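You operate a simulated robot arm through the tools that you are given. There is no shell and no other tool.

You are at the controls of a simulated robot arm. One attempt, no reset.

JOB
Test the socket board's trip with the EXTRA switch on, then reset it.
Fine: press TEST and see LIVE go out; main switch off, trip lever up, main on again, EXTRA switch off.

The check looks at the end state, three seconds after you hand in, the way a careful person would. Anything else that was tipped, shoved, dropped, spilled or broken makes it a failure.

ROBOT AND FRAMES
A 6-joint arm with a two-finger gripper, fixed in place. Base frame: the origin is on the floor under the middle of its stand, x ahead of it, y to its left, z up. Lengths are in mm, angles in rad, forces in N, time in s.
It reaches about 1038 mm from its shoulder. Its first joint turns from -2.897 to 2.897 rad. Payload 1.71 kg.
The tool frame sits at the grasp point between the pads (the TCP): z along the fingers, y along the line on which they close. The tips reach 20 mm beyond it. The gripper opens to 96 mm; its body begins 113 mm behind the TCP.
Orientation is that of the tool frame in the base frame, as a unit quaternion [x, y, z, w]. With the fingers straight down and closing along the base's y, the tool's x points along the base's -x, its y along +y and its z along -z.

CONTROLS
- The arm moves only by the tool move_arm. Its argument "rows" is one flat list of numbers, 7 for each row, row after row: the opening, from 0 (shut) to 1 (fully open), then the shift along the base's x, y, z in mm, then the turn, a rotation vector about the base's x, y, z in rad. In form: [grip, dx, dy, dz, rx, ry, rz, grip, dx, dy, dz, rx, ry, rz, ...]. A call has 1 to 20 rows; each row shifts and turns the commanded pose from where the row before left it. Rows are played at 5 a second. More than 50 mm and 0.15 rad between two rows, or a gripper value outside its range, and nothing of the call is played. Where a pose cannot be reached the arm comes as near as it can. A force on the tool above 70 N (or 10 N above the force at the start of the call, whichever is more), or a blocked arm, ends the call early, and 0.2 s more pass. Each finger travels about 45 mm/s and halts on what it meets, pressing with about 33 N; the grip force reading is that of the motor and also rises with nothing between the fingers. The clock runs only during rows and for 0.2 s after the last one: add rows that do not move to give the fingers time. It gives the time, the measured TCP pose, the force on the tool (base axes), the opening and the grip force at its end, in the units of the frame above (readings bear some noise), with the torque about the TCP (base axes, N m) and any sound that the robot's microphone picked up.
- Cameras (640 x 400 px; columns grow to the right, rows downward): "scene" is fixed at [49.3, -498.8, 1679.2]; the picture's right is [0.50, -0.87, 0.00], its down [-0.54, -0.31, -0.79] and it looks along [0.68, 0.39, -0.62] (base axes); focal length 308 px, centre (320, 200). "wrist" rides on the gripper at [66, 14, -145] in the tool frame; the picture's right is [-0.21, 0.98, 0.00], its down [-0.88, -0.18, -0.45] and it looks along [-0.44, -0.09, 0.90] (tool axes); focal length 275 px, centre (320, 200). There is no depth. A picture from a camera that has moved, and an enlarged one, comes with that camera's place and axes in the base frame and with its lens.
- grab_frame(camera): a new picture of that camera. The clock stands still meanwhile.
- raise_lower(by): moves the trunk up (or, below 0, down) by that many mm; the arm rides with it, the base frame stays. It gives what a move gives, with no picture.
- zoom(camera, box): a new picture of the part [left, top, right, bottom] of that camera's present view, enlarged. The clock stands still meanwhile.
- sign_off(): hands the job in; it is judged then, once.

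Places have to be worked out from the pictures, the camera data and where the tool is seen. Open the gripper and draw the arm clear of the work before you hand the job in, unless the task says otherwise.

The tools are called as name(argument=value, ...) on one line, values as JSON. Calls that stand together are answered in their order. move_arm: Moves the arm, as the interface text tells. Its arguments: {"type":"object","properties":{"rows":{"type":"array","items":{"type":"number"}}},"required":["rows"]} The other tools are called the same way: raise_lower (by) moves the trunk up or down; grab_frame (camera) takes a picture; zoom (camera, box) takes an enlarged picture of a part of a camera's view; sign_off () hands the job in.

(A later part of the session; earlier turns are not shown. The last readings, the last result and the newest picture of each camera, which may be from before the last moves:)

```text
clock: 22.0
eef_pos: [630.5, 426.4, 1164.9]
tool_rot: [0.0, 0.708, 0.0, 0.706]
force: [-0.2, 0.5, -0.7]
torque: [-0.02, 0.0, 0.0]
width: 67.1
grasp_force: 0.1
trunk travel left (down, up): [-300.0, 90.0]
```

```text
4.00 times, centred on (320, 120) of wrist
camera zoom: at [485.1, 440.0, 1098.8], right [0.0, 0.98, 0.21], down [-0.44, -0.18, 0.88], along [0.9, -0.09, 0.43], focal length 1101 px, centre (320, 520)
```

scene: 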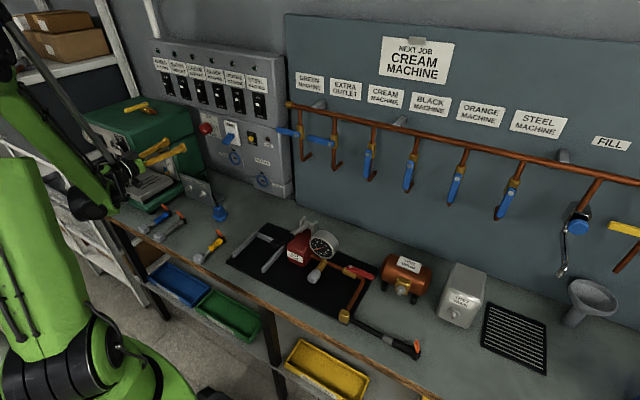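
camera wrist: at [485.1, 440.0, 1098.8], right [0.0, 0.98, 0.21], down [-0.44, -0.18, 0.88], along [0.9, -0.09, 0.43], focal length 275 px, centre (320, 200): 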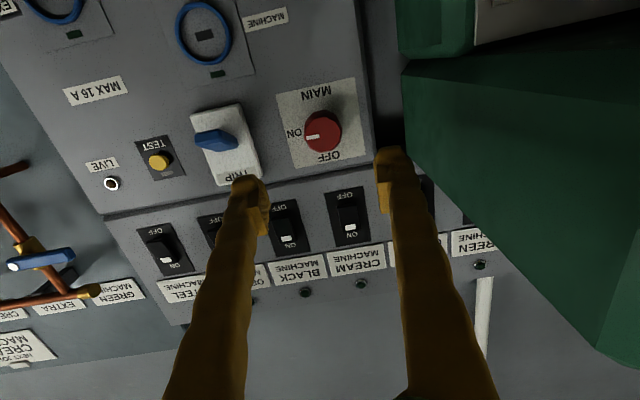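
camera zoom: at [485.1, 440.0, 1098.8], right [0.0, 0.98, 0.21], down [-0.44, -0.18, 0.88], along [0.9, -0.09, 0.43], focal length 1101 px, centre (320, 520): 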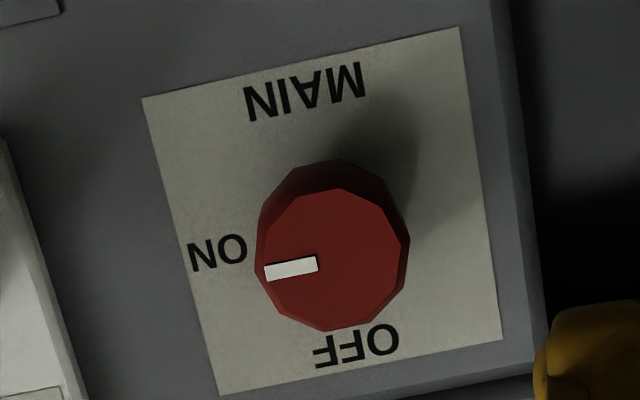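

The knob face centre refines to y about 429, z about 1164, radius 19.5. I'll advance the open fingers around it to TCP x of about 776.

move_arm(rows=[0.7, 30, 2.5, -0.5, 0, 0, 0, 0.7, 30, 0, 0, 0, 0, 0, 0.7, 25, 0, 0, 0, 0, 0, 0.7, 20, 0, 0, 0, 0, 0, 0.7, 15, 0, 0, 0, 0, 0, 0.7, 10, 0, 0, 0, 0, 0, 0.7, 8, 0, 0, 0, 0, 0, 0.7, 7, 0, 0, 0, 0, 0, 0.7, 0, 0, 0, 0, 0, 0])

grab_frame(camera="wrist")

zoom(camera="scene", box=[140, 80, 268, 160])

```text
clock: 24.0
eef_pos: [776.0, 430.9, 1165.7]
tool_rot: [0.0, 0.708, 0.0, 0.706]
force: [0.0, -0.2, 0.4]
torque: [-0.03, 0.02, 0.01]
width: 67.3
grasp_force: 0.0
trunk travel left (down, up): [-300.0, 90.0]
```

```text
taken
camera wrist: at [629.5, 443.8, 1099.4], right [0.0, 0.98, 0.21], down [-0.44, -0.18, 0.88], along [0.9, -0.09, 0.43], focal length 275 px, centre (320, 200)
```

wrist: 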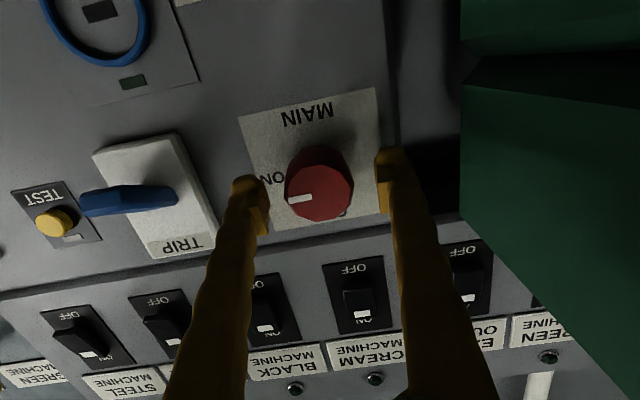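

```text
5.00 times, centred on (204, 120) of scene
camera zoom: at [49.3, -498.8, 1679.2], right [0.5, -0.87, 0.0], down [-0.54, -0.31, -0.79], along [0.68, 0.39, -0.62], focal length 1538 px, centre (900, 600)
```

zoom: 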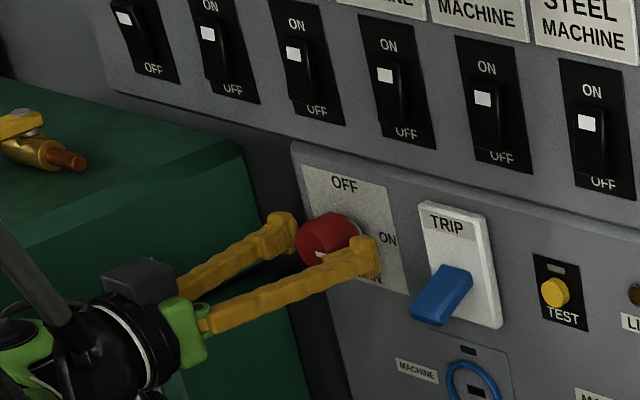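

Fingers straddle the knob. I'll zoom in to check centring in height and depth before closing.

zoom(camera="wrist", box=[220, 120, 420, 245])

zoom(camera="scene", box=[176, 105, 240, 145])

```text
3.20 times, centred on (320, 182) of wrist
camera zoom: at [629.5, 443.8, 1099.4], right [0.0, 0.98, 0.21], down [-0.44, -0.18, 0.88], along [0.9, -0.09, 0.43], focal length 881 px, centre (320, 256)
```

zoom: 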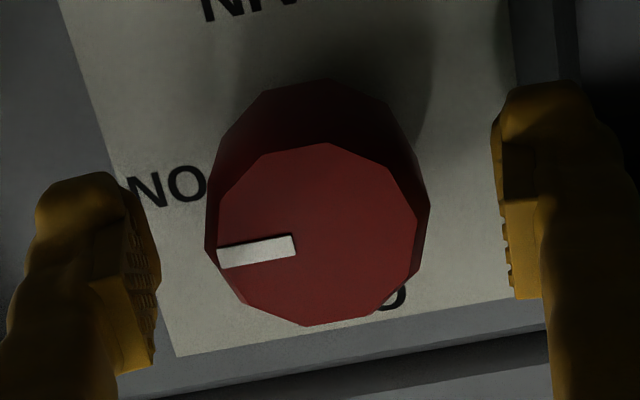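

```text
10.00 times, centred on (208, 125) of scene
camera zoom: at [49.3, -498.8, 1679.2], right [0.5, -0.87, 0.0], down [-0.54, -0.31, -0.79], along [0.68, 0.39, -0.62], focal length 3077 px, centre (1440, 950)
```

zoom: 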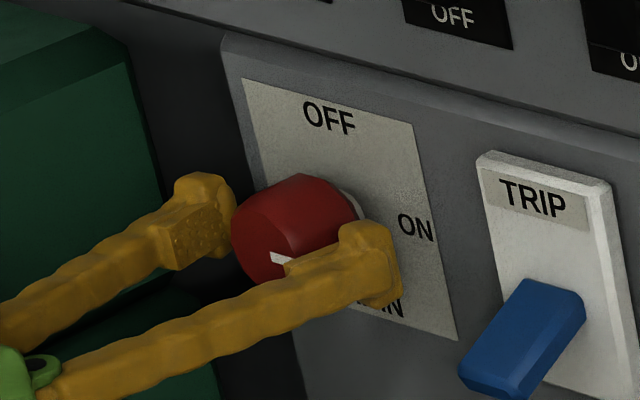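

Two wrist views place the knob's front at (773, 429.4, 1165.4), so the TCP is centred within 1–2 mm. I'll advance 4 mm, shift 1 mm, and close on the knob.

move_arm(rows=[0.7, 4, -1, 0, 0, 0, 0, 0.5, 0, 0, 0, 0, 0, 0, 0.3, 0, 0, 0, 0, 0, 0, 0, 0, 0, 0, 0, 0, 0, 0, 0, 0, 0, 0, 0, 0, 0, 0, 0, 0, 0, 0, 0, 0, 0, 0, 0, 0, 0])

zoom(camera="wrist", box=[220, 120, 420, 245])

```text
refused: rows must hold 7 numbers for each row
```

```text
3.20 times, centred on (320, 182) of wrist
camera zoom: at [629.5, 443.8, 1099.4], right [0.0, 0.98, 0.21], down [-0.44, -0.18, 0.88], along [0.9, -0.09, 0.43], focal length 881 px, centre (320, 256)
```

zoom: 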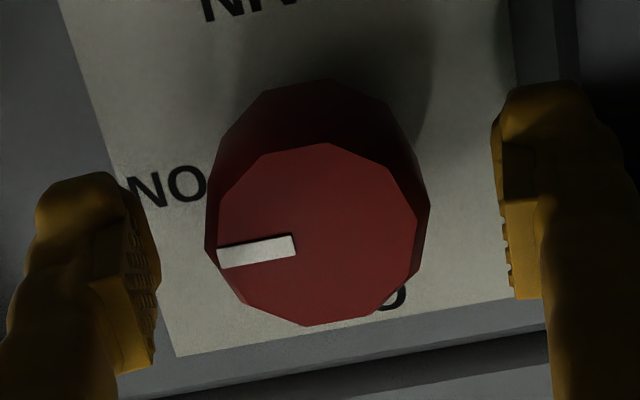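

The call was refused because of a miscounted row, so nothing moved. I'll send the same closing move again with correct rows.

move_arm(rows=[0.7, 4, -1, 0, 0, 0, 0, 0.5, 0, 0, 0, 0, 0, 0, 0.3, 0, 0, 0, 0, 0, 0, 0, 0, 0, 0, 0, 0, 0, 0, 0, 0, 0, 0, 0, 0, 0, 0, 0, 0, 0, 0, 0])

zoom(camera="wrist", box=[220, 120, 420, 245])

```text
clock: 25.4
eef_pos: [779.8, 430.3, 1165.5]
tool_rot: [-0.001, 0.707, 0.001, 0.707]
force: [1.0, -1.2, 1.8]
torque: [0.0, 0.0, -0.05]
width: 40.6
grasp_force: 35.0
trunk travel left (down, up): [-300.0, 90.0]
```

```text
3.20 times, centred on (320, 182) of wrist
camera zoom: at [633.3, 443.2, 1099.9], right [0.0, 0.98, 0.21], down [-0.44, -0.18, 0.88], along [0.9, -0.09, 0.43], focal length 881 px, centre (320, 256)
```

zoom: 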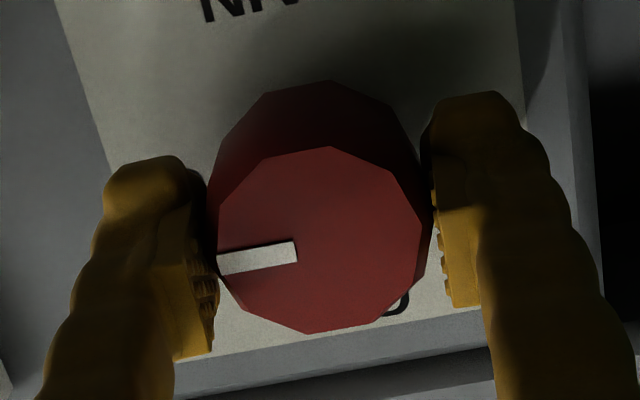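

The knob is gripped (40.6 mm, 35 N) with almost no side force. I'll turn it towards OFF, counter-clockwise seen from the front (rotation about -x), half way first.

move_arm(rows=[0, 0, 0, 0, -0.13, 0, 0, 0, 0, 0, 0, -0.13, 0, 0, 0, 0, 0, 0, -0.13, 0, 0, 0, 0, 0, 0, -0.13, 0, 0, 0, 0, 0, 0, -0.13, 0, 0, 0, 0, 0, 0, -0.13, 0, 0])

zoom(camera="wrist", box=[220, 120, 420, 245])

zoom(camera="scene", box=[140, 80, 268, 160])

```text
clock: 26.8
eef_pos: [778.1, 430.1, 1166.2]
tool_rot: [-0.27, 0.654, -0.27, 0.653]
force: [14.6, 11.3, 11.5]
torque: [-0.05, -0.19, 0.22]
width: 40.9
grasp_force: 35.4
trunk travel left (down, up): [-300.0, 90.0]
```

```text
3.20 times, centred on (320, 182) of wrist
camera zoom: at [633.0, 393.8, 1108.7], right [0.0, 0.84, -0.54], down [-0.44, 0.49, 0.75], along [0.9, 0.24, 0.37], focal length 881 px, centre (320, 256)
```

zoom: 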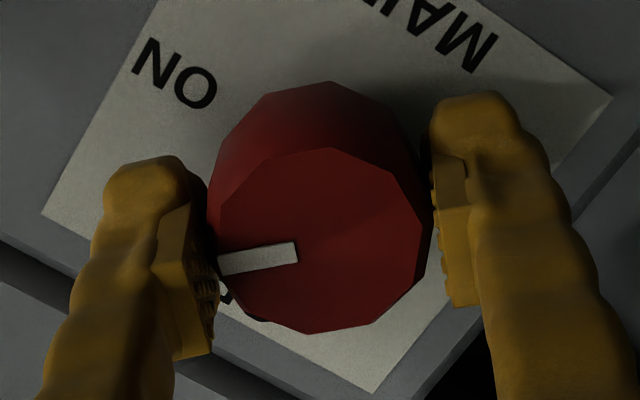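

```text
5.00 times, centred on (204, 120) of scene
camera zoom: at [49.3, -498.8, 1679.2], right [0.5, -0.87, 0.0], down [-0.54, -0.31, -0.79], along [0.68, 0.39, -0.62], focal length 1538 px, centre (900, 600)
```

zoom: 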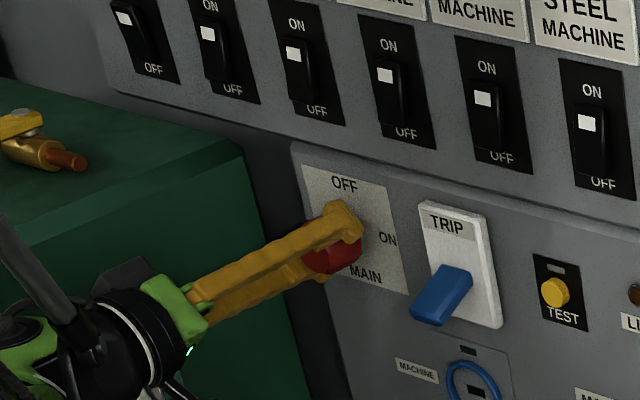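

The knob turns with the gripper, now about 45°. Forces are moderate, so I'll complete the quarter turn.

move_arm(rows=[0, 0, 0, 0, -0.13, 0, 0, 0, 0, 0, 0, -0.13, 0, 0, 0, 0, 0, 0, -0.13, 0, 0, 0, 0, 0, 0, -0.13, 0, 0, 0, 0, 0, 0, -0.13, 0, 0, 0, 0, 0, 0, -0.13, 0, 0, 0, 0, 0, 0, 0, 0, 0])

zoom(camera="wrist", box=[220, 120, 420, 245])

zoom(camera="scene", box=[140, 80, 268, 160])

```text
clock: 28.4
eef_pos: [779.2, 431.1, 1164.8]
tool_rot: [-0.497, 0.503, -0.497, 0.502]
force: [-5.7, 7.5, -23.2]
torque: [-0.02, 0.23, 0.09]
width: 40.7
grasp_force: 35.5
trunk travel left (down, up): [-300.0, 90.0]
```

```text
3.20 times, centred on (320, 182) of wrist
camera zoom: at [633.0, 365.2, 1149.9], right [0.0, 0.21, -0.98], down [-0.44, 0.88, 0.19], along [0.9, 0.43, 0.09], focal length 881 px, centre (320, 256)
```

zoom: 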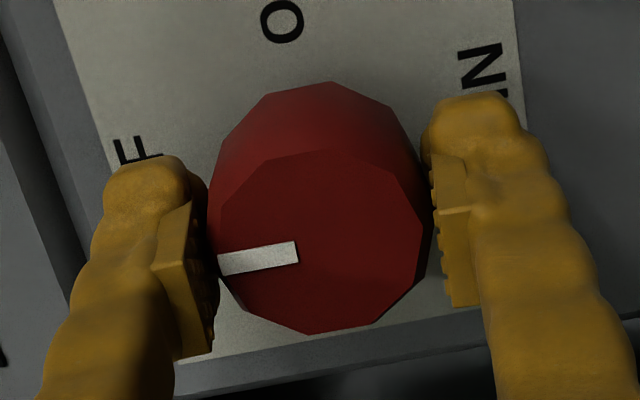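

```text
5.00 times, centred on (204, 120) of scene
camera zoom: at [49.3, -498.8, 1679.2], right [0.5, -0.87, 0.0], down [-0.54, -0.31, -0.79], along [0.68, 0.39, -0.62], focal length 1538 px, centre (900, 600)
```

zoom: 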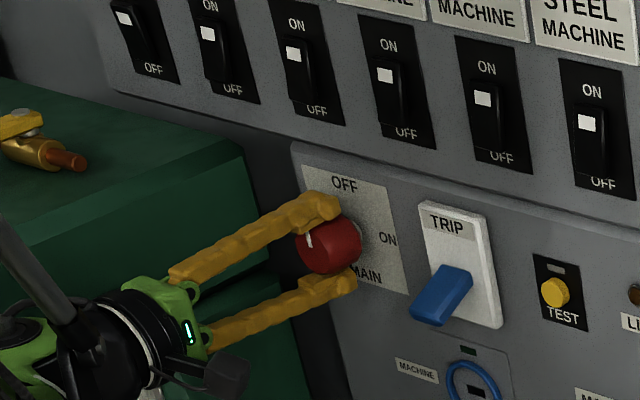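

The mark now points up to OFF. I'll nudge the last few hundredths of a radian to be sure it's home, then release and back off.

move_arm(rows=[0, 0, 0, 0, -0.04, 0, 0, 0, 0, 0, 0, 0, 0, 0, 0.3, 0, 0, 0, 0, 0, 0, 0.6, 0, 0, 0, 0, 0, 0, 0.7, 0, 0, 0, 0, 0, 0, 0.7, 0, 0, 0, 0, 0, 0, 0.7, -10, 0, 0, 0, 0, 0, 0.7, -25, 0, 0, 0, 0, 0, 0.7, -40, 0, 0, 0, 0, 0, 0.7, -40, 0, 0, 0, 0, 0, 0.7, 0, 0, 0, 0, 0, 0])

grab_frame(camera="wrist")

zoom(camera="scene", box=[180, 90, 308, 170])

grab_frame(camera="scene")

```text
clock: 30.8
eef_pos: [664.7, 426.7, 1167.1]
tool_rot: [0.508, -0.492, 0.508, -0.492]
force: [-0.8, -0.3, 0.0]
torque: [0.03, 0.01, -0.01]
width: 67.0
grasp_force: 0.1
trunk travel left (down, up): [-300.0, 90.0]
```

```text
taken
camera wrist: at [519.5, 361.2, 1154.8], right [0.0, 0.18, -0.98], down [-0.44, 0.88, 0.16], along [0.9, 0.44, 0.08], focal length 275 px, centre (320, 200)
```

wrist: 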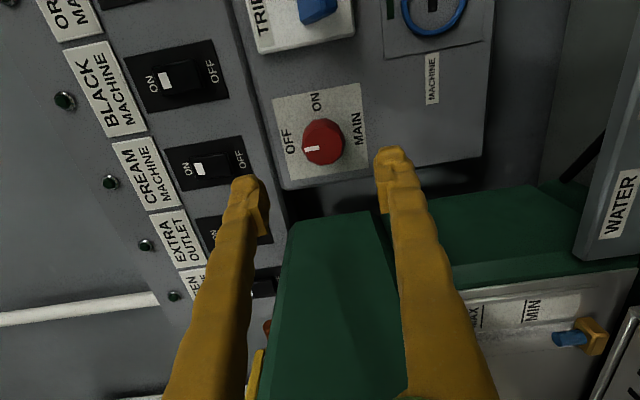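

```text
5.00 times, centred on (244, 130) of scene
camera zoom: at [49.3, -498.8, 1679.2], right [0.5, -0.87, 0.0], down [-0.54, -0.31, -0.79], along [0.68, 0.39, -0.62], focal length 1538 px, centre (700, 550)
```

zoom: 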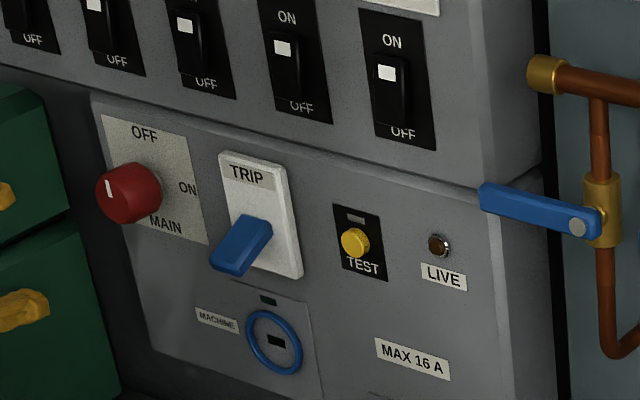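

```text
taken
```

scene: 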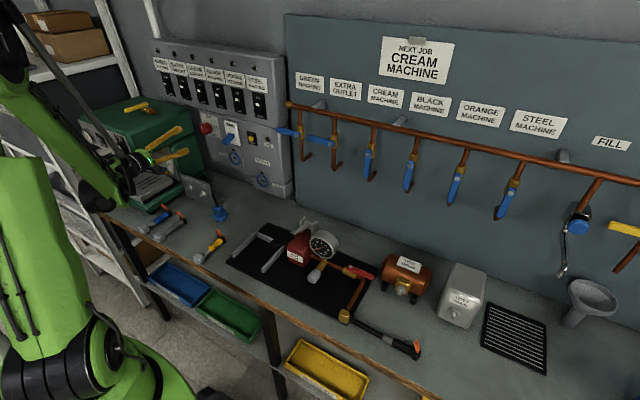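

MAIN is at OFF. The lever tip hangs at about (761, 313, 1140). I'll shut the gripper and move to a point in front of and below the lever.

move_arm(rows=[0.5, -20, -20, -10, 0, 0, 0, 0.3, -5, -32, -20, 0, 0, 0, 0, 0, -32, -20, 0, 0, 0, 0, 0, -30, -20, 0, 0, 0, 0, 0, 0, 0, 0, 0, 0, 0, 0, 0, 0, 0, 0, 0, 0, 0, 0, 0, 0, 0, 0])

grab_frame(camera="wrist")

zoom(camera="scene", box=[140, 90, 300, 190])

```text
clock: 32.4
eef_pos: [642.6, 317.2, 1101.1]
tool_rot: [0.508, -0.494, 0.507, -0.491]
force: [0.0, 0.0, 0.1]
torque: [-0.01, -0.05, -0.01]
width: 0.2
grasp_force: 29.2
out of reach, approached as far as the arm can: row 4
trunk travel left (down, up): [-300.0, 90.0]
```

```text
taken
camera wrist: at [495.8, 250.6, 1088.2], right [0.0, 0.18, -0.98], down [-0.44, 0.88, 0.16], along [0.9, 0.44, 0.08], focal length 275 px, centre (320, 200)
```

wrist: 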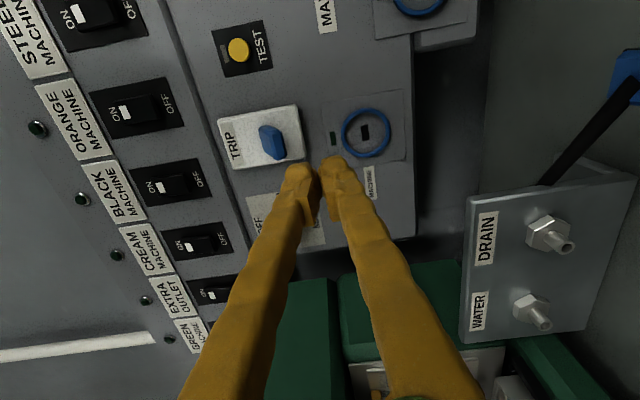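

```text
4.00 times, centred on (220, 140) of scene
camera zoom: at [49.3, -498.8, 1679.2], right [0.5, -0.87, 0.0], down [-0.54, -0.31, -0.79], along [0.68, 0.39, -0.62], focal length 1231 px, centre (720, 440)
```

zoom: 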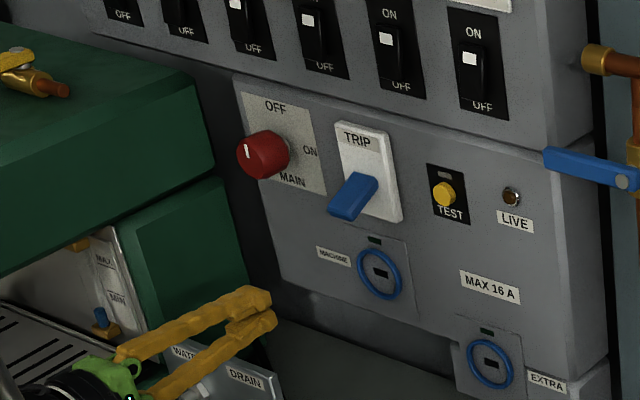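

The arm was a little short on the last row (y 317), since that low, close-in pose is at its limit. Going forward should ease it, so I'll advance partway under the lever and check.

move_arm(rows=[0, 20, -1, 0, 0, 0, 0, 0, 20, -1, 0, 0, 0, 0, 0, 20, -1, 0, 0, 0, 0, 0, 20, -1, 0, 0, 0, 0, 0, 0, 0, 0, 0, 0, 0])

grab_frame(camera="wrist")

zoom(camera="scene", box=[180, 100, 276, 160])

```text
clock: 33.6
eef_pos: [719.5, 312.4, 1099.0]
tool_rot: [0.508, -0.493, 0.507, -0.492]
force: [-0.3, -0.2, 0.2]
torque: [0.03, -0.01, 0.02]
width: 0.1
grasp_force: 29.1
trunk travel left (down, up): [-300.0, 90.0]
```

```text
taken
camera wrist: at [575.3, 246.5, 1087.0], right [0.0, 0.18, -0.98], down [-0.44, 0.88, 0.16], along [0.9, 0.44, 0.08], focal length 275 px, centre (320, 200)
```

wrist: 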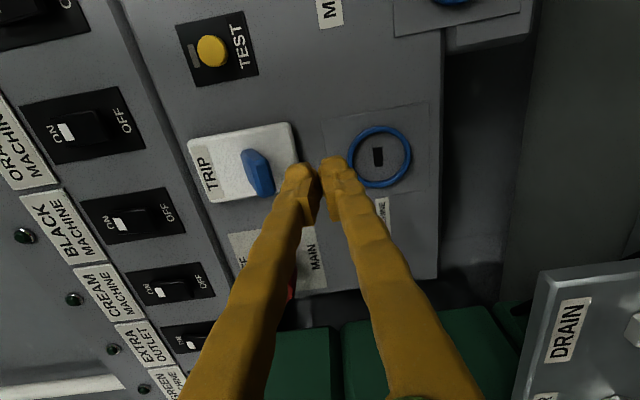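

```text
6.67 times, centred on (228, 130) of scene
camera zoom: at [49.3, -498.8, 1679.2], right [0.5, -0.87, 0.0], down [-0.54, -0.31, -0.79], along [0.68, 0.39, -0.62], focal length 2051 px, centre (933, 667)
```

zoom: 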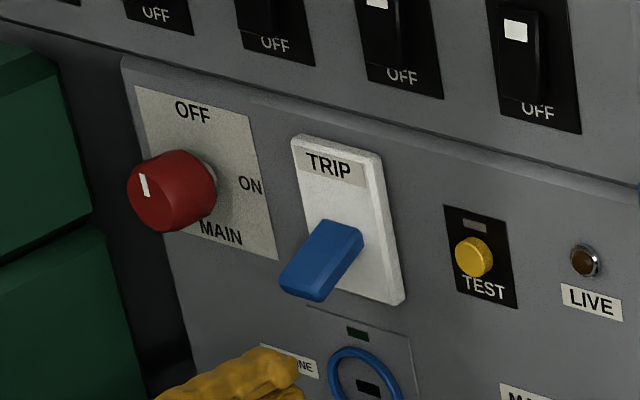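

The lever's underside at its tip is near z 1131 and the finger tops are near 1120, so I can slide under. I'll advance to TCP x of about 758.

move_arm(rows=[0, 14, 0, 0, 0, 0, 0, 0, 14, 0, 0, 0, 0, 0, 0, 11, 0, 0, 0, 0, 0, 0, 0, 0, 0, 0, 0, 0])

grab_frame(camera="wrist")

zoom(camera="scene", box=[180, 110, 276, 170])

```text
clock: 34.6
eef_pos: [758.3, 313.9, 1099.5]
tool_rot: [0.508, -0.493, 0.507, -0.492]
force: [0.5, -0.2, 0.7]
torque: [-0.02, 0.0, 0.0]
width: 0.1
grasp_force: 28.9
trunk travel left (down, up): [-300.0, 90.0]
```

```text
taken
camera wrist: at [613.9, 246.3, 1087.0], right [0.0, 0.18, -0.98], down [-0.44, 0.88, 0.16], along [0.9, 0.44, 0.08], focal length 275 px, centre (320, 200)
```

wrist: 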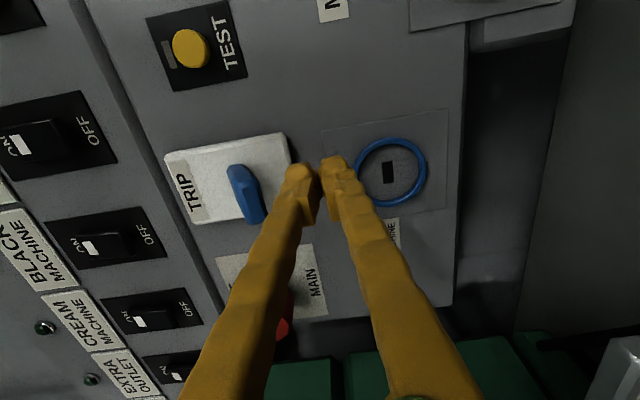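

```text
6.67 times, centred on (228, 140) of scene
camera zoom: at [49.3, -498.8, 1679.2], right [0.5, -0.87, 0.0], down [-0.54, -0.31, -0.79], along [0.68, 0.39, -0.62], focal length 2051 px, centre (933, 600)
```

zoom: 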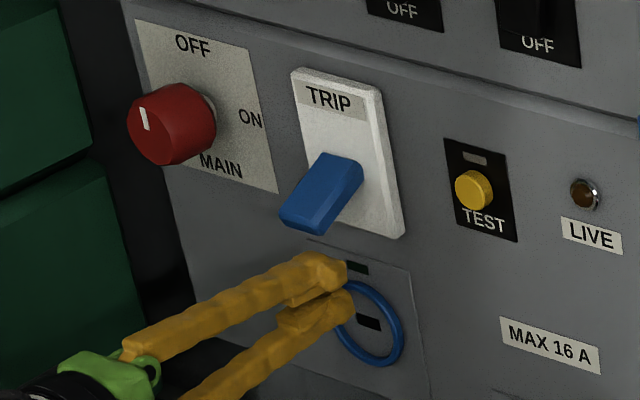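

The fingers are directly below the lever. I'll lift in 5 mm steps and watch force and sound.

move_arm(rows=[0, 0, 0, 5, 0, 0, 0, 0, 0, 0, 5, 0, 0, 0, 0, 0, 0, 5, 0, 0, 0, 0, 0, 0, 5, 0, 0, 0, 0, 0, 0, 5, 0, 0, 0, 0, 0, 0, 0, 0, 0, 0])

zoom(camera="scene", box=[180, 110, 276, 170])

```text
clock: 36.0
eef_pos: [758.9, 313.9, 1125.3]
tool_rot: [0.508, -0.492, 0.506, -0.493]
force: [1.0, -0.1, -1.6]
torque: [-0.01, 0.02, 0.0]
width: 0.2
grasp_force: 29.5
trunk travel left (down, up): [-300.0, 90.0]
```

```text
6.67 times, centred on (228, 140) of scene
camera zoom: at [49.3, -498.8, 1679.2], right [0.5, -0.87, 0.0], down [-0.54, -0.31, -0.79], along [0.68, 0.39, -0.62], focal length 2051 px, centre (933, 600)
```

zoom: 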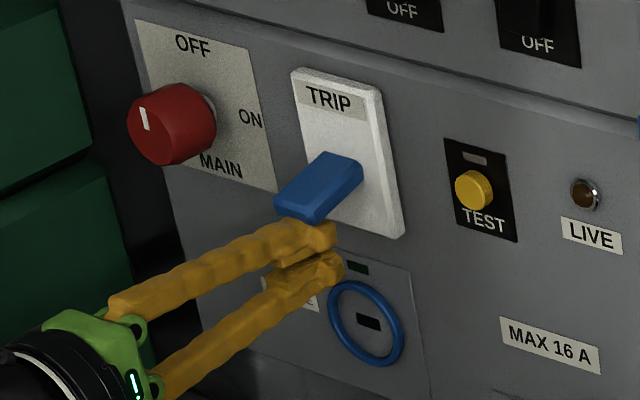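

The lever is starting to rise with light force. I'll keep lifting.

move_arm(rows=[0, 0, 0, 5, 0, 0, 0, 0, 0, 0, 5, 0, 0, 0, 0, 0, 0, 5, 0, 0, 0, 0, 0, 0, 5, 0, 0, 0, 0, 0, 0, 0, 0, 0, 0])

zoom(camera="scene", box=[180, 110, 276, 170])

```text
clock: 37.2
eef_pos: [758.1, 311.6, 1145.2]
tool_rot: [0.507, -0.492, 0.508, -0.492]
force: [-0.6, 0.1, -0.3]
torque: [-0.01, -0.01, 0.02]
width: 0.0
grasp_force: 29.0
trunk travel left (down, up): [-300.0, 90.0]
```

```text
6.67 times, centred on (228, 140) of scene
camera zoom: at [49.3, -498.8, 1679.2], right [0.5, -0.87, 0.0], down [-0.54, -0.31, -0.79], along [0.68, 0.39, -0.62], focal length 2051 px, centre (933, 600)
```

zoom: 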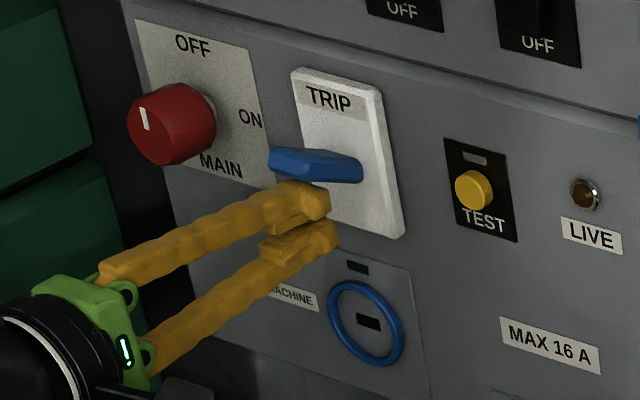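

The lever snapped up to its original position. I'll drop a little and back out, then check the board.

move_arm(rows=[0, 0, 0, -8, 0, 0, 0, 0, -25, 0, 0, 0, 0, 0, 0, -40, 0, 0, 0, 0, 0, 0, -40, 0, 5, 0, 0, 0, 0, 0, 0, 0, 0, 0, 0])

zoom(camera="scene", box=[196, 110, 260, 150])

grab_frame(camera="wrist")

```text
clock: 38.4
eef_pos: [653.7, 315.7, 1142.5]
tool_rot: [0.508, -0.493, 0.507, -0.492]
force: [-0.1, 0.0, -0.2]
torque: [0.0, 0.05, 0.03]
width: 0.4
grasp_force: 29.9
trunk travel left (down, up): [-300.0, 90.0]
```

```text
10.00 times, centred on (228, 130) of scene
camera zoom: at [49.3, -498.8, 1679.2], right [0.5, -0.87, 0.0], down [-0.54, -0.31, -0.79], along [0.68, 0.39, -0.62], focal length 3077 px, centre (1240, 900)
```

zoom: 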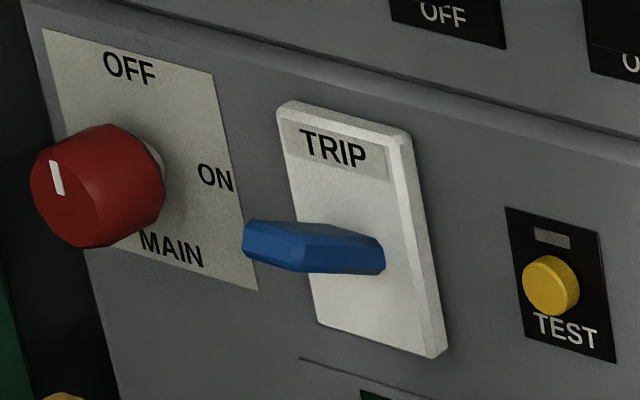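

```text
taken
camera wrist: at [508.5, 249.0, 1129.0], right [0.0, 0.18, -0.98], down [-0.44, 0.88, 0.16], along [0.9, 0.44, 0.08], focal length 275 px, centre (320, 200)
```

wrist: 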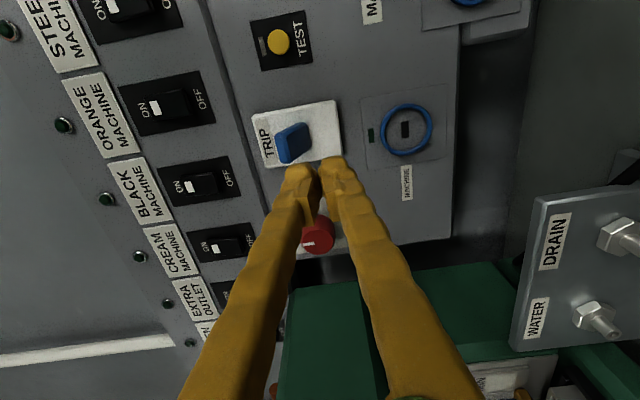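

The lever is up, exactly as at the start, and MAIN is at OFF. Now I'll go back to the knob with the same roll, opening to 67 mm.

move_arm(rows=[0.3, 0, 20, 23, 0, 0, 0, 0.6, 0, 32, 0, 0, 0, 0, 0.7, 0, 32, 0, 0, 0, 0, 0.7, 0, 30, 0, 0, 0, 0, 0.7, 20, 0, 0, 0, 0, 0, 0.7, 25, 0, 0, 0, 0, 0, 0.7, 20, 0, 0, 0, 0, 0, 0.7, 0, 0, 0, 0, 0, 0])

grab_frame(camera="wrist")

zoom(camera="scene", box=[140, 80, 268, 160])

```text
clock: 40.2
eef_pos: [718.9, 429.2, 1166.1]
tool_rot: [0.508, -0.493, 0.507, -0.492]
force: [0.6, -0.3, -0.4]
torque: [0.01, 0.01, -0.02]
width: 67.4
grasp_force: 0.3
trunk travel left (down, up): [-300.0, 90.0]
```

```text
taken
camera wrist: at [573.2, 362.9, 1153.0], right [0.0, 0.18, -0.98], down [-0.44, 0.88, 0.16], along [0.9, 0.44, 0.08], focal length 275 px, centre (320, 200)
```

wrist: 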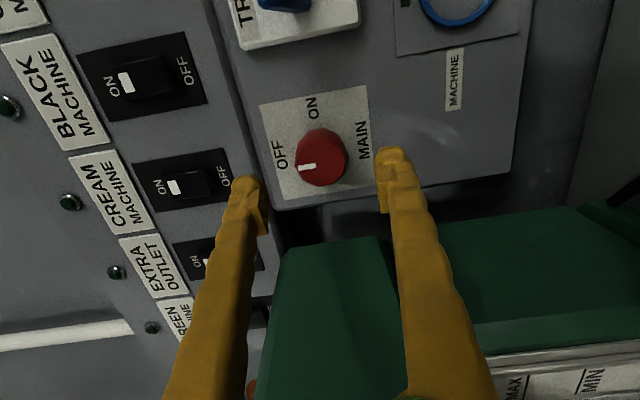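

```text
5.00 times, centred on (204, 120) of scene
camera zoom: at [49.3, -498.8, 1679.2], right [0.5, -0.87, 0.0], down [-0.54, -0.31, -0.79], along [0.68, 0.39, -0.62], focal length 1538 px, centre (900, 600)
```

zoom: 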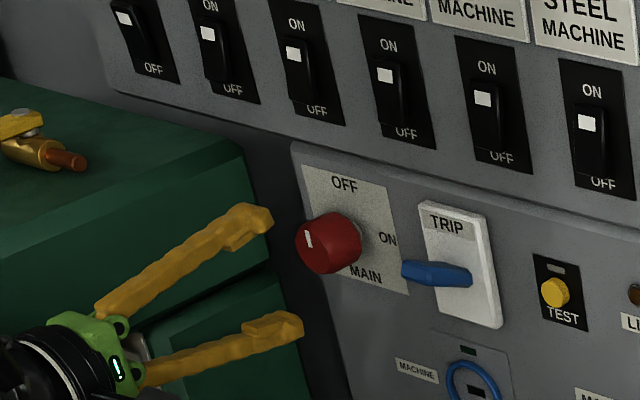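

The fingers straddle the knob vertically with the centre aligned. I'll advance 60 mm and close on it.

move_arm(rows=[0.7, 20, 0, 0, 0, 0, 0, 0.7, 18, 0, -0.5, 0, 0, 0, 0.7, 13, 0, 0, 0, 0, 0, 0.7, 9, 0, 0, 0, 0, 0, 0.7, 0, 0, 0, 0, 0, 0, 0.5, 0, 0, 0, 0, 0, 0, 0.3, 0, 0, 0, 0, 0, 0, 0, 0, 0, 0, 0, 0, 0, 0, 0, 0, 0, 0, 0, 0, 0, 0, 0, 0, 0, 0, 0])

zoom(camera="wrist", box=[220, 120, 420, 245])

zoom(camera="scene", box=[140, 80, 268, 160])

```text
clock: 42.4
eef_pos: [779.2, 427.5, 1166.0]
tool_rot: [0.508, -0.492, 0.507, -0.493]
force: [2.6, 1.1, 4.4]
torque: [0.0, -0.09, -0.01]
width: 40.9
grasp_force: 35.5
trunk travel left (down, up): [-300.0, 90.0]
```

```text
3.20 times, centred on (320, 182) of wrist
camera zoom: at [633.9, 361.5, 1152.1], right [0.0, 0.18, -0.98], down [-0.44, 0.88, 0.16], along [0.9, 0.44, 0.08], focal length 881 px, centre (320, 256)
```

zoom: 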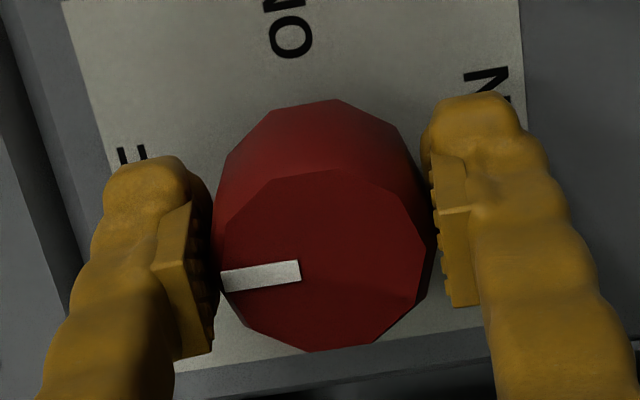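

```text
5.00 times, centred on (204, 120) of scene
camera zoom: at [49.3, -498.8, 1679.2], right [0.5, -0.87, 0.0], down [-0.54, -0.31, -0.79], along [0.68, 0.39, -0.62], focal length 1538 px, centre (900, 600)
```

zoom: 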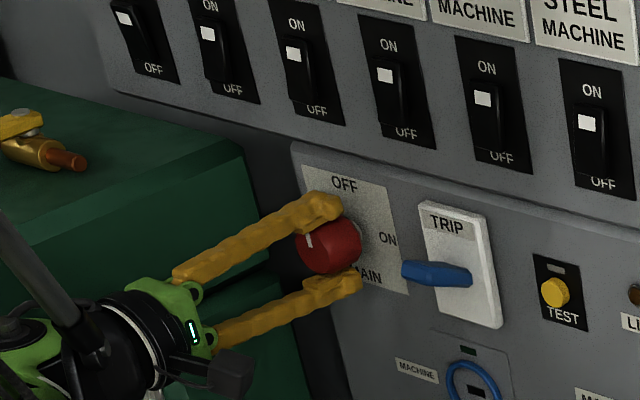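

The grip is about 3 mm off-centre in y. I'll open slightly, shift +2.5 mm and re-close, then turn to ON.

move_arm(rows=[0.52, 0, 0, 0, 0, 0, 0, 0.52, 0, 2.5, -0.5, 0, 0, 0, 0.52, 0, 0, 0, 0, 0, 0, 0.3, 0, 0, 0, 0, 0, 0, 0, 0, 0, 0, 0, 0, 0, 0, 0, 0, 0, 0, 0, 0])

zoom(camera="wrist", box=[220, 120, 420, 245])

```text
clock: 43.8
eef_pos: [778.8, 429.7, 1165.1]
tool_rot: [0.507, -0.492, 0.507, -0.493]
force: [6.5, 4.2, 19.2]
torque: [0.01, -0.16, -0.03]
width: 40.8
grasp_force: 35.3
trunk travel left (down, up): [-300.0, 90.0]
```

```text
3.20 times, centred on (320, 182) of wrist
camera zoom: at [633.4, 363.7, 1151.9], right [0.0, 0.18, -0.98], down [-0.44, 0.88, 0.16], along [0.9, 0.44, 0.08], focal length 881 px, centre (320, 256)
```

zoom: 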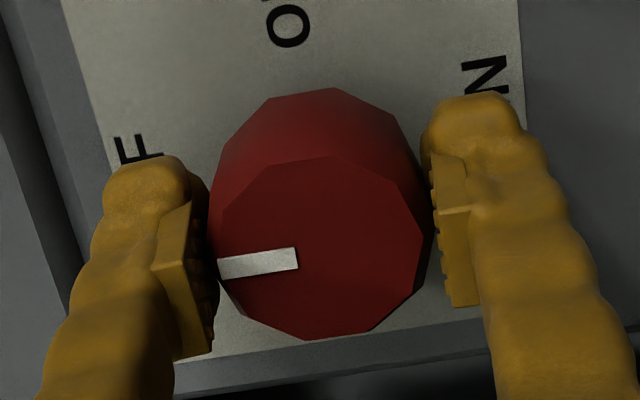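

Centred now. I'll turn back towards ON (rotation about +x), half way first.

move_arm(rows=[0, 0, 0, 0.8, 0.13, 0, 0, 0, 0, 0, 0, 0.13, 0, 0, 0, 0, 0, 0, 0.13, 0, 0, 0, 0, 0, 0, 0.13, 0, 0, 0, 0, 0, 0, 0.13, 0, 0, 0, 0, 0, 0, 0.13, 0, 0])

zoom(camera="wrist", box=[220, 120, 420, 245])

```text
clock: 45.2
eef_pos: [778.2, 429.7, 1165.3]
tool_rot: [-0.281, 0.649, -0.282, 0.648]
force: [5.1, 3.1, 8.7]
torque: [0.01, -0.37, 0.36]
width: 40.7
grasp_force: 34.8
trunk travel left (down, up): [-300.0, 90.0]
```

```text
3.20 times, centred on (320, 182) of wrist
camera zoom: at [633.3, 391.2, 1109.1], right [0.0, 0.82, -0.57], down [-0.44, 0.51, 0.73], along [0.9, 0.25, 0.36], focal length 881 px, centre (320, 256)
```

zoom: 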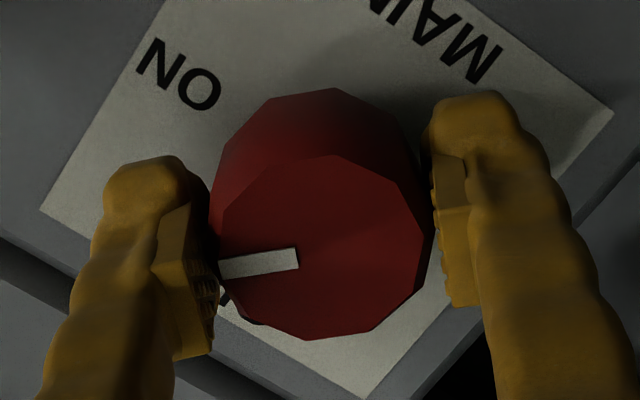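

Half way, knob following. I'll finish the turn to ON.

move_arm(rows=[0, 0, 0, 0, 0.13, 0, 0, 0, 0, 0, 0, 0.13, 0, 0, 0, 0, 0, 0, 0.13, 0, 0, 0, 0, 0, 0, 0.13, 0, 0, 0, 0, 0, 0, 0.13, 0, 0, 0, 0, 0, 0, 0.13, 0, 0, 0, 0, 0, 0, 0.03, 0, 0, 0, 0, 0, 0, 0, 0, 0])

zoom(camera="wrist", box=[220, 120, 420, 245])

zoom(camera="scene", box=[148, 40, 308, 140])

zoom(camera="scene", box=[180, 100, 300, 200])

```text
clock: 47.0
eef_pos: [778.5, 429.8, 1164.3]
tool_rot: [-0.003, 0.708, -0.002, 0.707]
force: [3.4, 2.4, 6.7]
torque: [-0.24, -0.12, 0.05]
width: 40.8
grasp_force: 34.8
trunk travel left (down, up): [-300.0, 90.0]
```

```text
3.20 times, centred on (320, 182) of wrist
camera zoom: at [633.2, 442.6, 1097.9], right [0.0, 0.98, 0.2], down [-0.44, -0.18, 0.88], along [0.9, -0.09, 0.43], focal length 881 px, centre (320, 256)
```

zoom: 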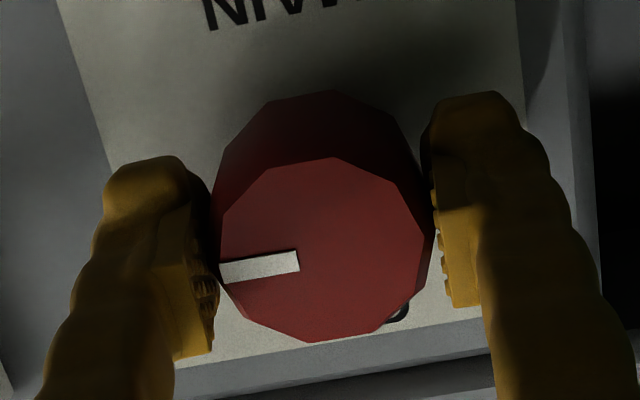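

```text
4.00 times, centred on (228, 90) of scene
camera zoom: at [49.3, -498.8, 1679.2], right [0.5, -0.87, 0.0], down [-0.54, -0.31, -0.79], along [0.68, 0.39, -0.62], focal length 1231 px, centre (688, 640)
```

zoom: 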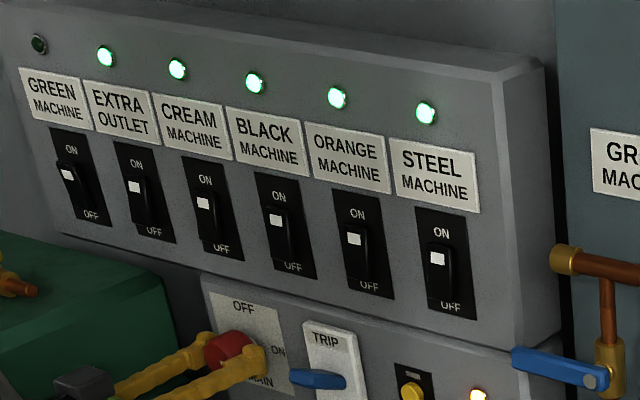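

```text
4.00 times, centred on (240, 150) of scene
camera zoom: at [49.3, -498.8, 1679.2], right [0.5, -0.87, 0.0], down [-0.54, -0.31, -0.79], along [0.68, 0.39, -0.62], focal length 1231 px, centre (640, 400)
```

zoom: 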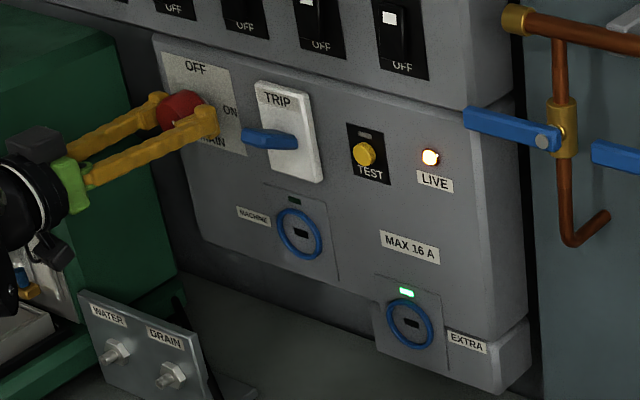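

MAIN is on: LIVE is lit and all the lamps are back. I'll release the knob and back off.

move_arm(rows=[0.3, 0, 0, 0, 0, 0, 0, 0.6, 0, 0, 0, 0, 0, 0, 0.7, 0, 0, 0, 0, 0, 0, 0.7, 0, 0, 0, 0, 0, 0, 0.7, -10, 0, 0, 0, 0, 0, 0.7, -25, 0, 0, 0, 0, 0, 0.7, -40, 0, 0, 0, 0, 0, 0.7, -45, 0, 0, 0, 0, 0, 0.7, 0, 0, 0, 0, 0, 0])

zoom(camera="scene", box=[180, 100, 300, 200])

grab_frame(camera="scene")

grab_frame(camera="wrist")

```text
clock: 49.0
eef_pos: [658.1, 430.9, 1166.5]
tool_rot: [-0.004, 0.707, -0.003, 0.707]
force: [-0.6, -0.2, 0.0]
torque: [0.03, 0.0, 0.0]
width: 67.3
grasp_force: 0.2
trunk travel left (down, up): [-300.0, 90.0]
```

```text
4.00 times, centred on (240, 150) of scene
camera zoom: at [49.3, -498.8, 1679.2], right [0.5, -0.87, 0.0], down [-0.54, -0.31, -0.79], along [0.68, 0.39, -0.62], focal length 1231 px, centre (640, 400)
```

zoom: 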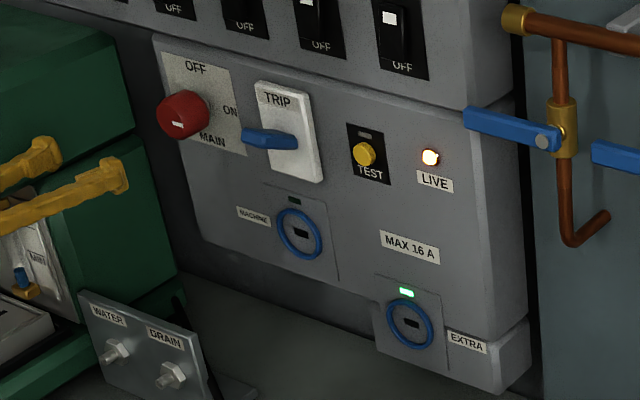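

```text
taken
```

scene: 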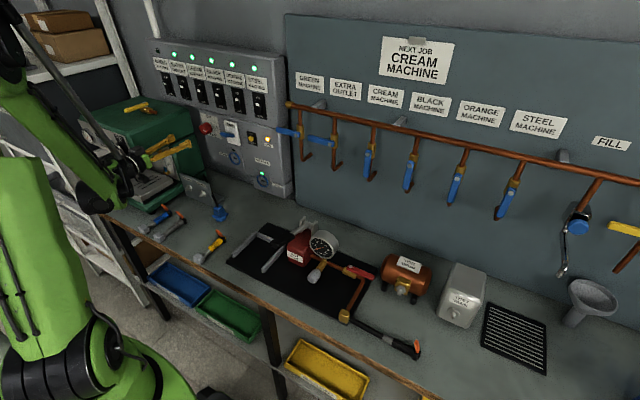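

```text
taken
camera wrist: at [512.5, 443.6, 1099.6], right [0.0, 0.98, 0.2], down [-0.44, -0.18, 0.88], along [0.9, -0.09, 0.44], focal length 275 px, centre (320, 200)
```

wrist: 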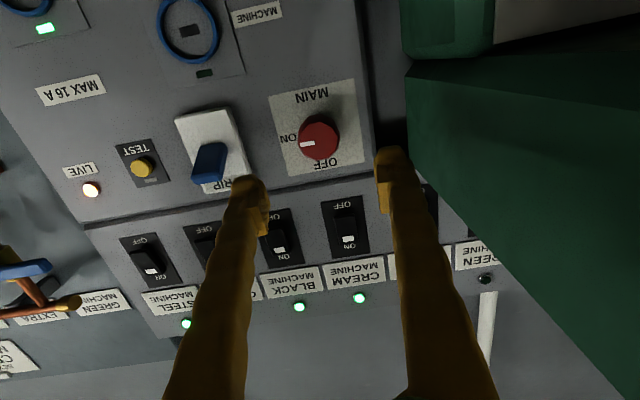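

LIVE is lit, MAIN points to ON and the lever is up. The last step is EXTRA off. I'll back away from the machine's side, rise, pitch the tool down 44° again and shut the gripper.

move_arm(rows=[0.5, -25, -25, 0, 0, 0, 0, 0.3, -15, -35, 10, 0, 0, 0, 0, 0, 0, 25, 0, 0.1275, 0, 0, 0, 0, 25, 0, 0.1275, 0, 0, 0, 0, 28, 0, 0.1275, 0, 0, 0, 0, 28, 0, 0.1275, 0, 0, 5, 10, 28, 0, 0.1275, 0, 0, 5, 20, 20, 0, 0.1275, 0, 0, 10, 35, 5, 0, 0, 0, 0, 10, 40, 0, 0, 0, 0, 0, 10, 40, 0, 0, 0, 0, 0, 10, 13, 0, 0, 0, 0, 0, 0, 0, 0, 0, 0, 0, 0, 0, 0, 0, 0, 0, 0])

grab_frame(camera="wrist")

zoom(camera="scene", box=[60, 20, 252, 140])

```text
clock: 52.0
eef_pos: [669.1, 528.5, 1334.8]
tool_rot: [-0.004, 0.92, -0.001, 0.391]
force: [-0.3, 0.6, 0.3]
torque: [0.03, 0.01, 0.0]
width: 0.0
grasp_force: 29.2
trunk travel left (down, up): [-300.0, 90.0]
```

```text
taken
camera wrist: at [518.6, 540.5, 1387.4], right [0.14, 0.98, 0.14], down [0.29, -0.18, 0.94], along [0.95, -0.09, -0.31], focal length 275 px, centre (320, 200)
```

wrist: 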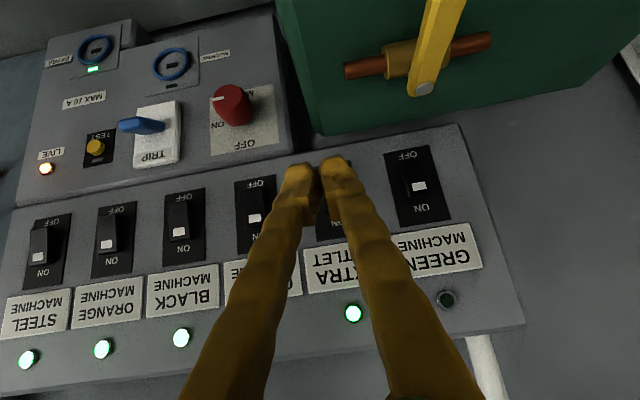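

```text
3.33 times, centred on (156, 80) of scene
camera zoom: at [49.3, -498.8, 1679.2], right [0.5, -0.87, 0.0], down [-0.54, -0.31, -0.79], along [0.68, 0.39, -0.62], focal length 1026 px, centre (867, 600)
```

zoom: 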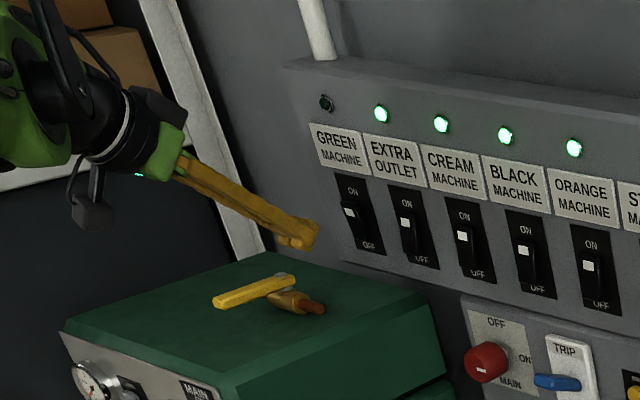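

Lined up with EXTRA again. I'll descend to the rocker's lower half (contact height about z 1277) and stop short of contact.

move_arm(rows=[0, 20, 0, -6, 0, 0, 0, 0, 20, 0, -8, 0, 0, 0, 0, 20, 0, -8, 0, 0, 0, 0, 15, 0, -10, 0, 0, 0, 0, 12, 0, -10, 0, 0, 0, 0, 8, 0, -9, 0, 0, 0, 0, 0, 0, 0, 0, 0, 0])

grab_frame(camera="wrist")

zoom(camera="scene", box=[132, 40, 228, 100])

```text
clock: 53.6
eef_pos: [764.5, 528.4, 1280.9]
tool_rot: [-0.005, 0.92, -0.002, 0.391]
force: [-0.6, 0.0, 0.2]
torque: [0.01, 0.0, -0.01]
width: 0.0
grasp_force: 29.6
trunk travel left (down, up): [-300.0, 90.0]
```

```text
taken
camera wrist: at [614.0, 540.6, 1333.8], right [0.14, 0.98, 0.14], down [0.29, -0.18, 0.94], along [0.95, -0.09, -0.31], focal length 275 px, centre (320, 200)
```

wrist: 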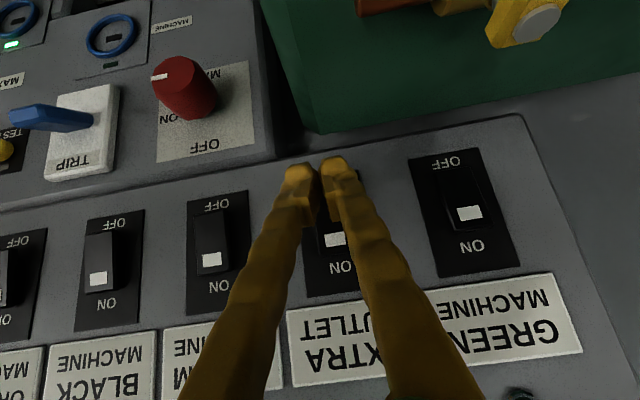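

```text
6.67 times, centred on (180, 70) of scene
camera zoom: at [49.3, -498.8, 1679.2], right [0.5, -0.87, 0.0], down [-0.54, -0.31, -0.79], along [0.68, 0.39, -0.62], focal length 2051 px, centre (1253, 1067)
```

zoom: 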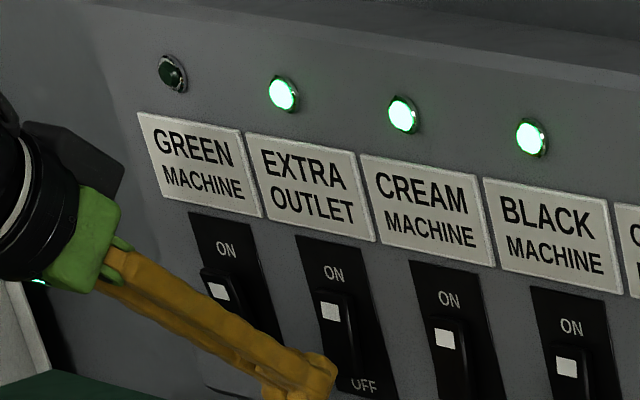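

The tips are in front of the lower half, aimed a few mm low. I'll raise 4 mm and press in small steps.

move_arm(rows=[0, 3, 0, 4, 0, 0, 0, 0, 4, 0, 0, 0, 0, 0, 0, 4, 0, 0, 0, 0, 0, 0, 3, 0, 0, 0, 0, 0, 0, 3, 0, 0, 0, 0, 0, 0, 0, 0, 0, 0, 0, 0])

zoom(camera="scene", box=[132, 40, 228, 100])

```text
clock: 55.0
eef_pos: [782.2, 527.7, 1286.8]
tool_rot: [-0.005, 0.92, -0.002, 0.392]
force: [-1.0, 0.5, -0.6]
torque: [0.02, 0.02, -0.02]
width: 0.1
grasp_force: 29.3
trunk travel left (down, up): [-300.0, 90.0]
```

```text
6.67 times, centred on (180, 70) of scene
camera zoom: at [49.3, -498.8, 1679.2], right [0.5, -0.87, 0.0], down [-0.54, -0.31, -0.79], along [0.68, 0.39, -0.62], focal length 2051 px, centre (1253, 1067)
```

zoom: 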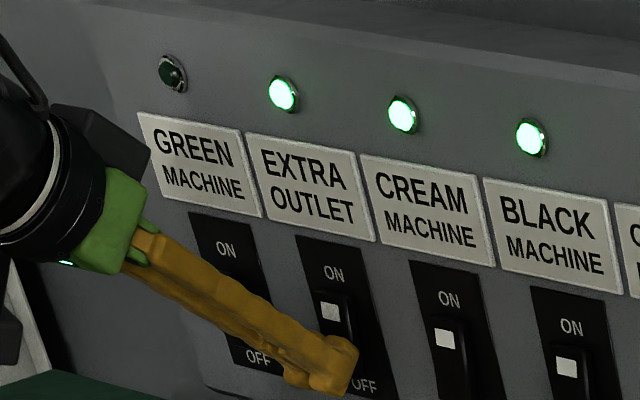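

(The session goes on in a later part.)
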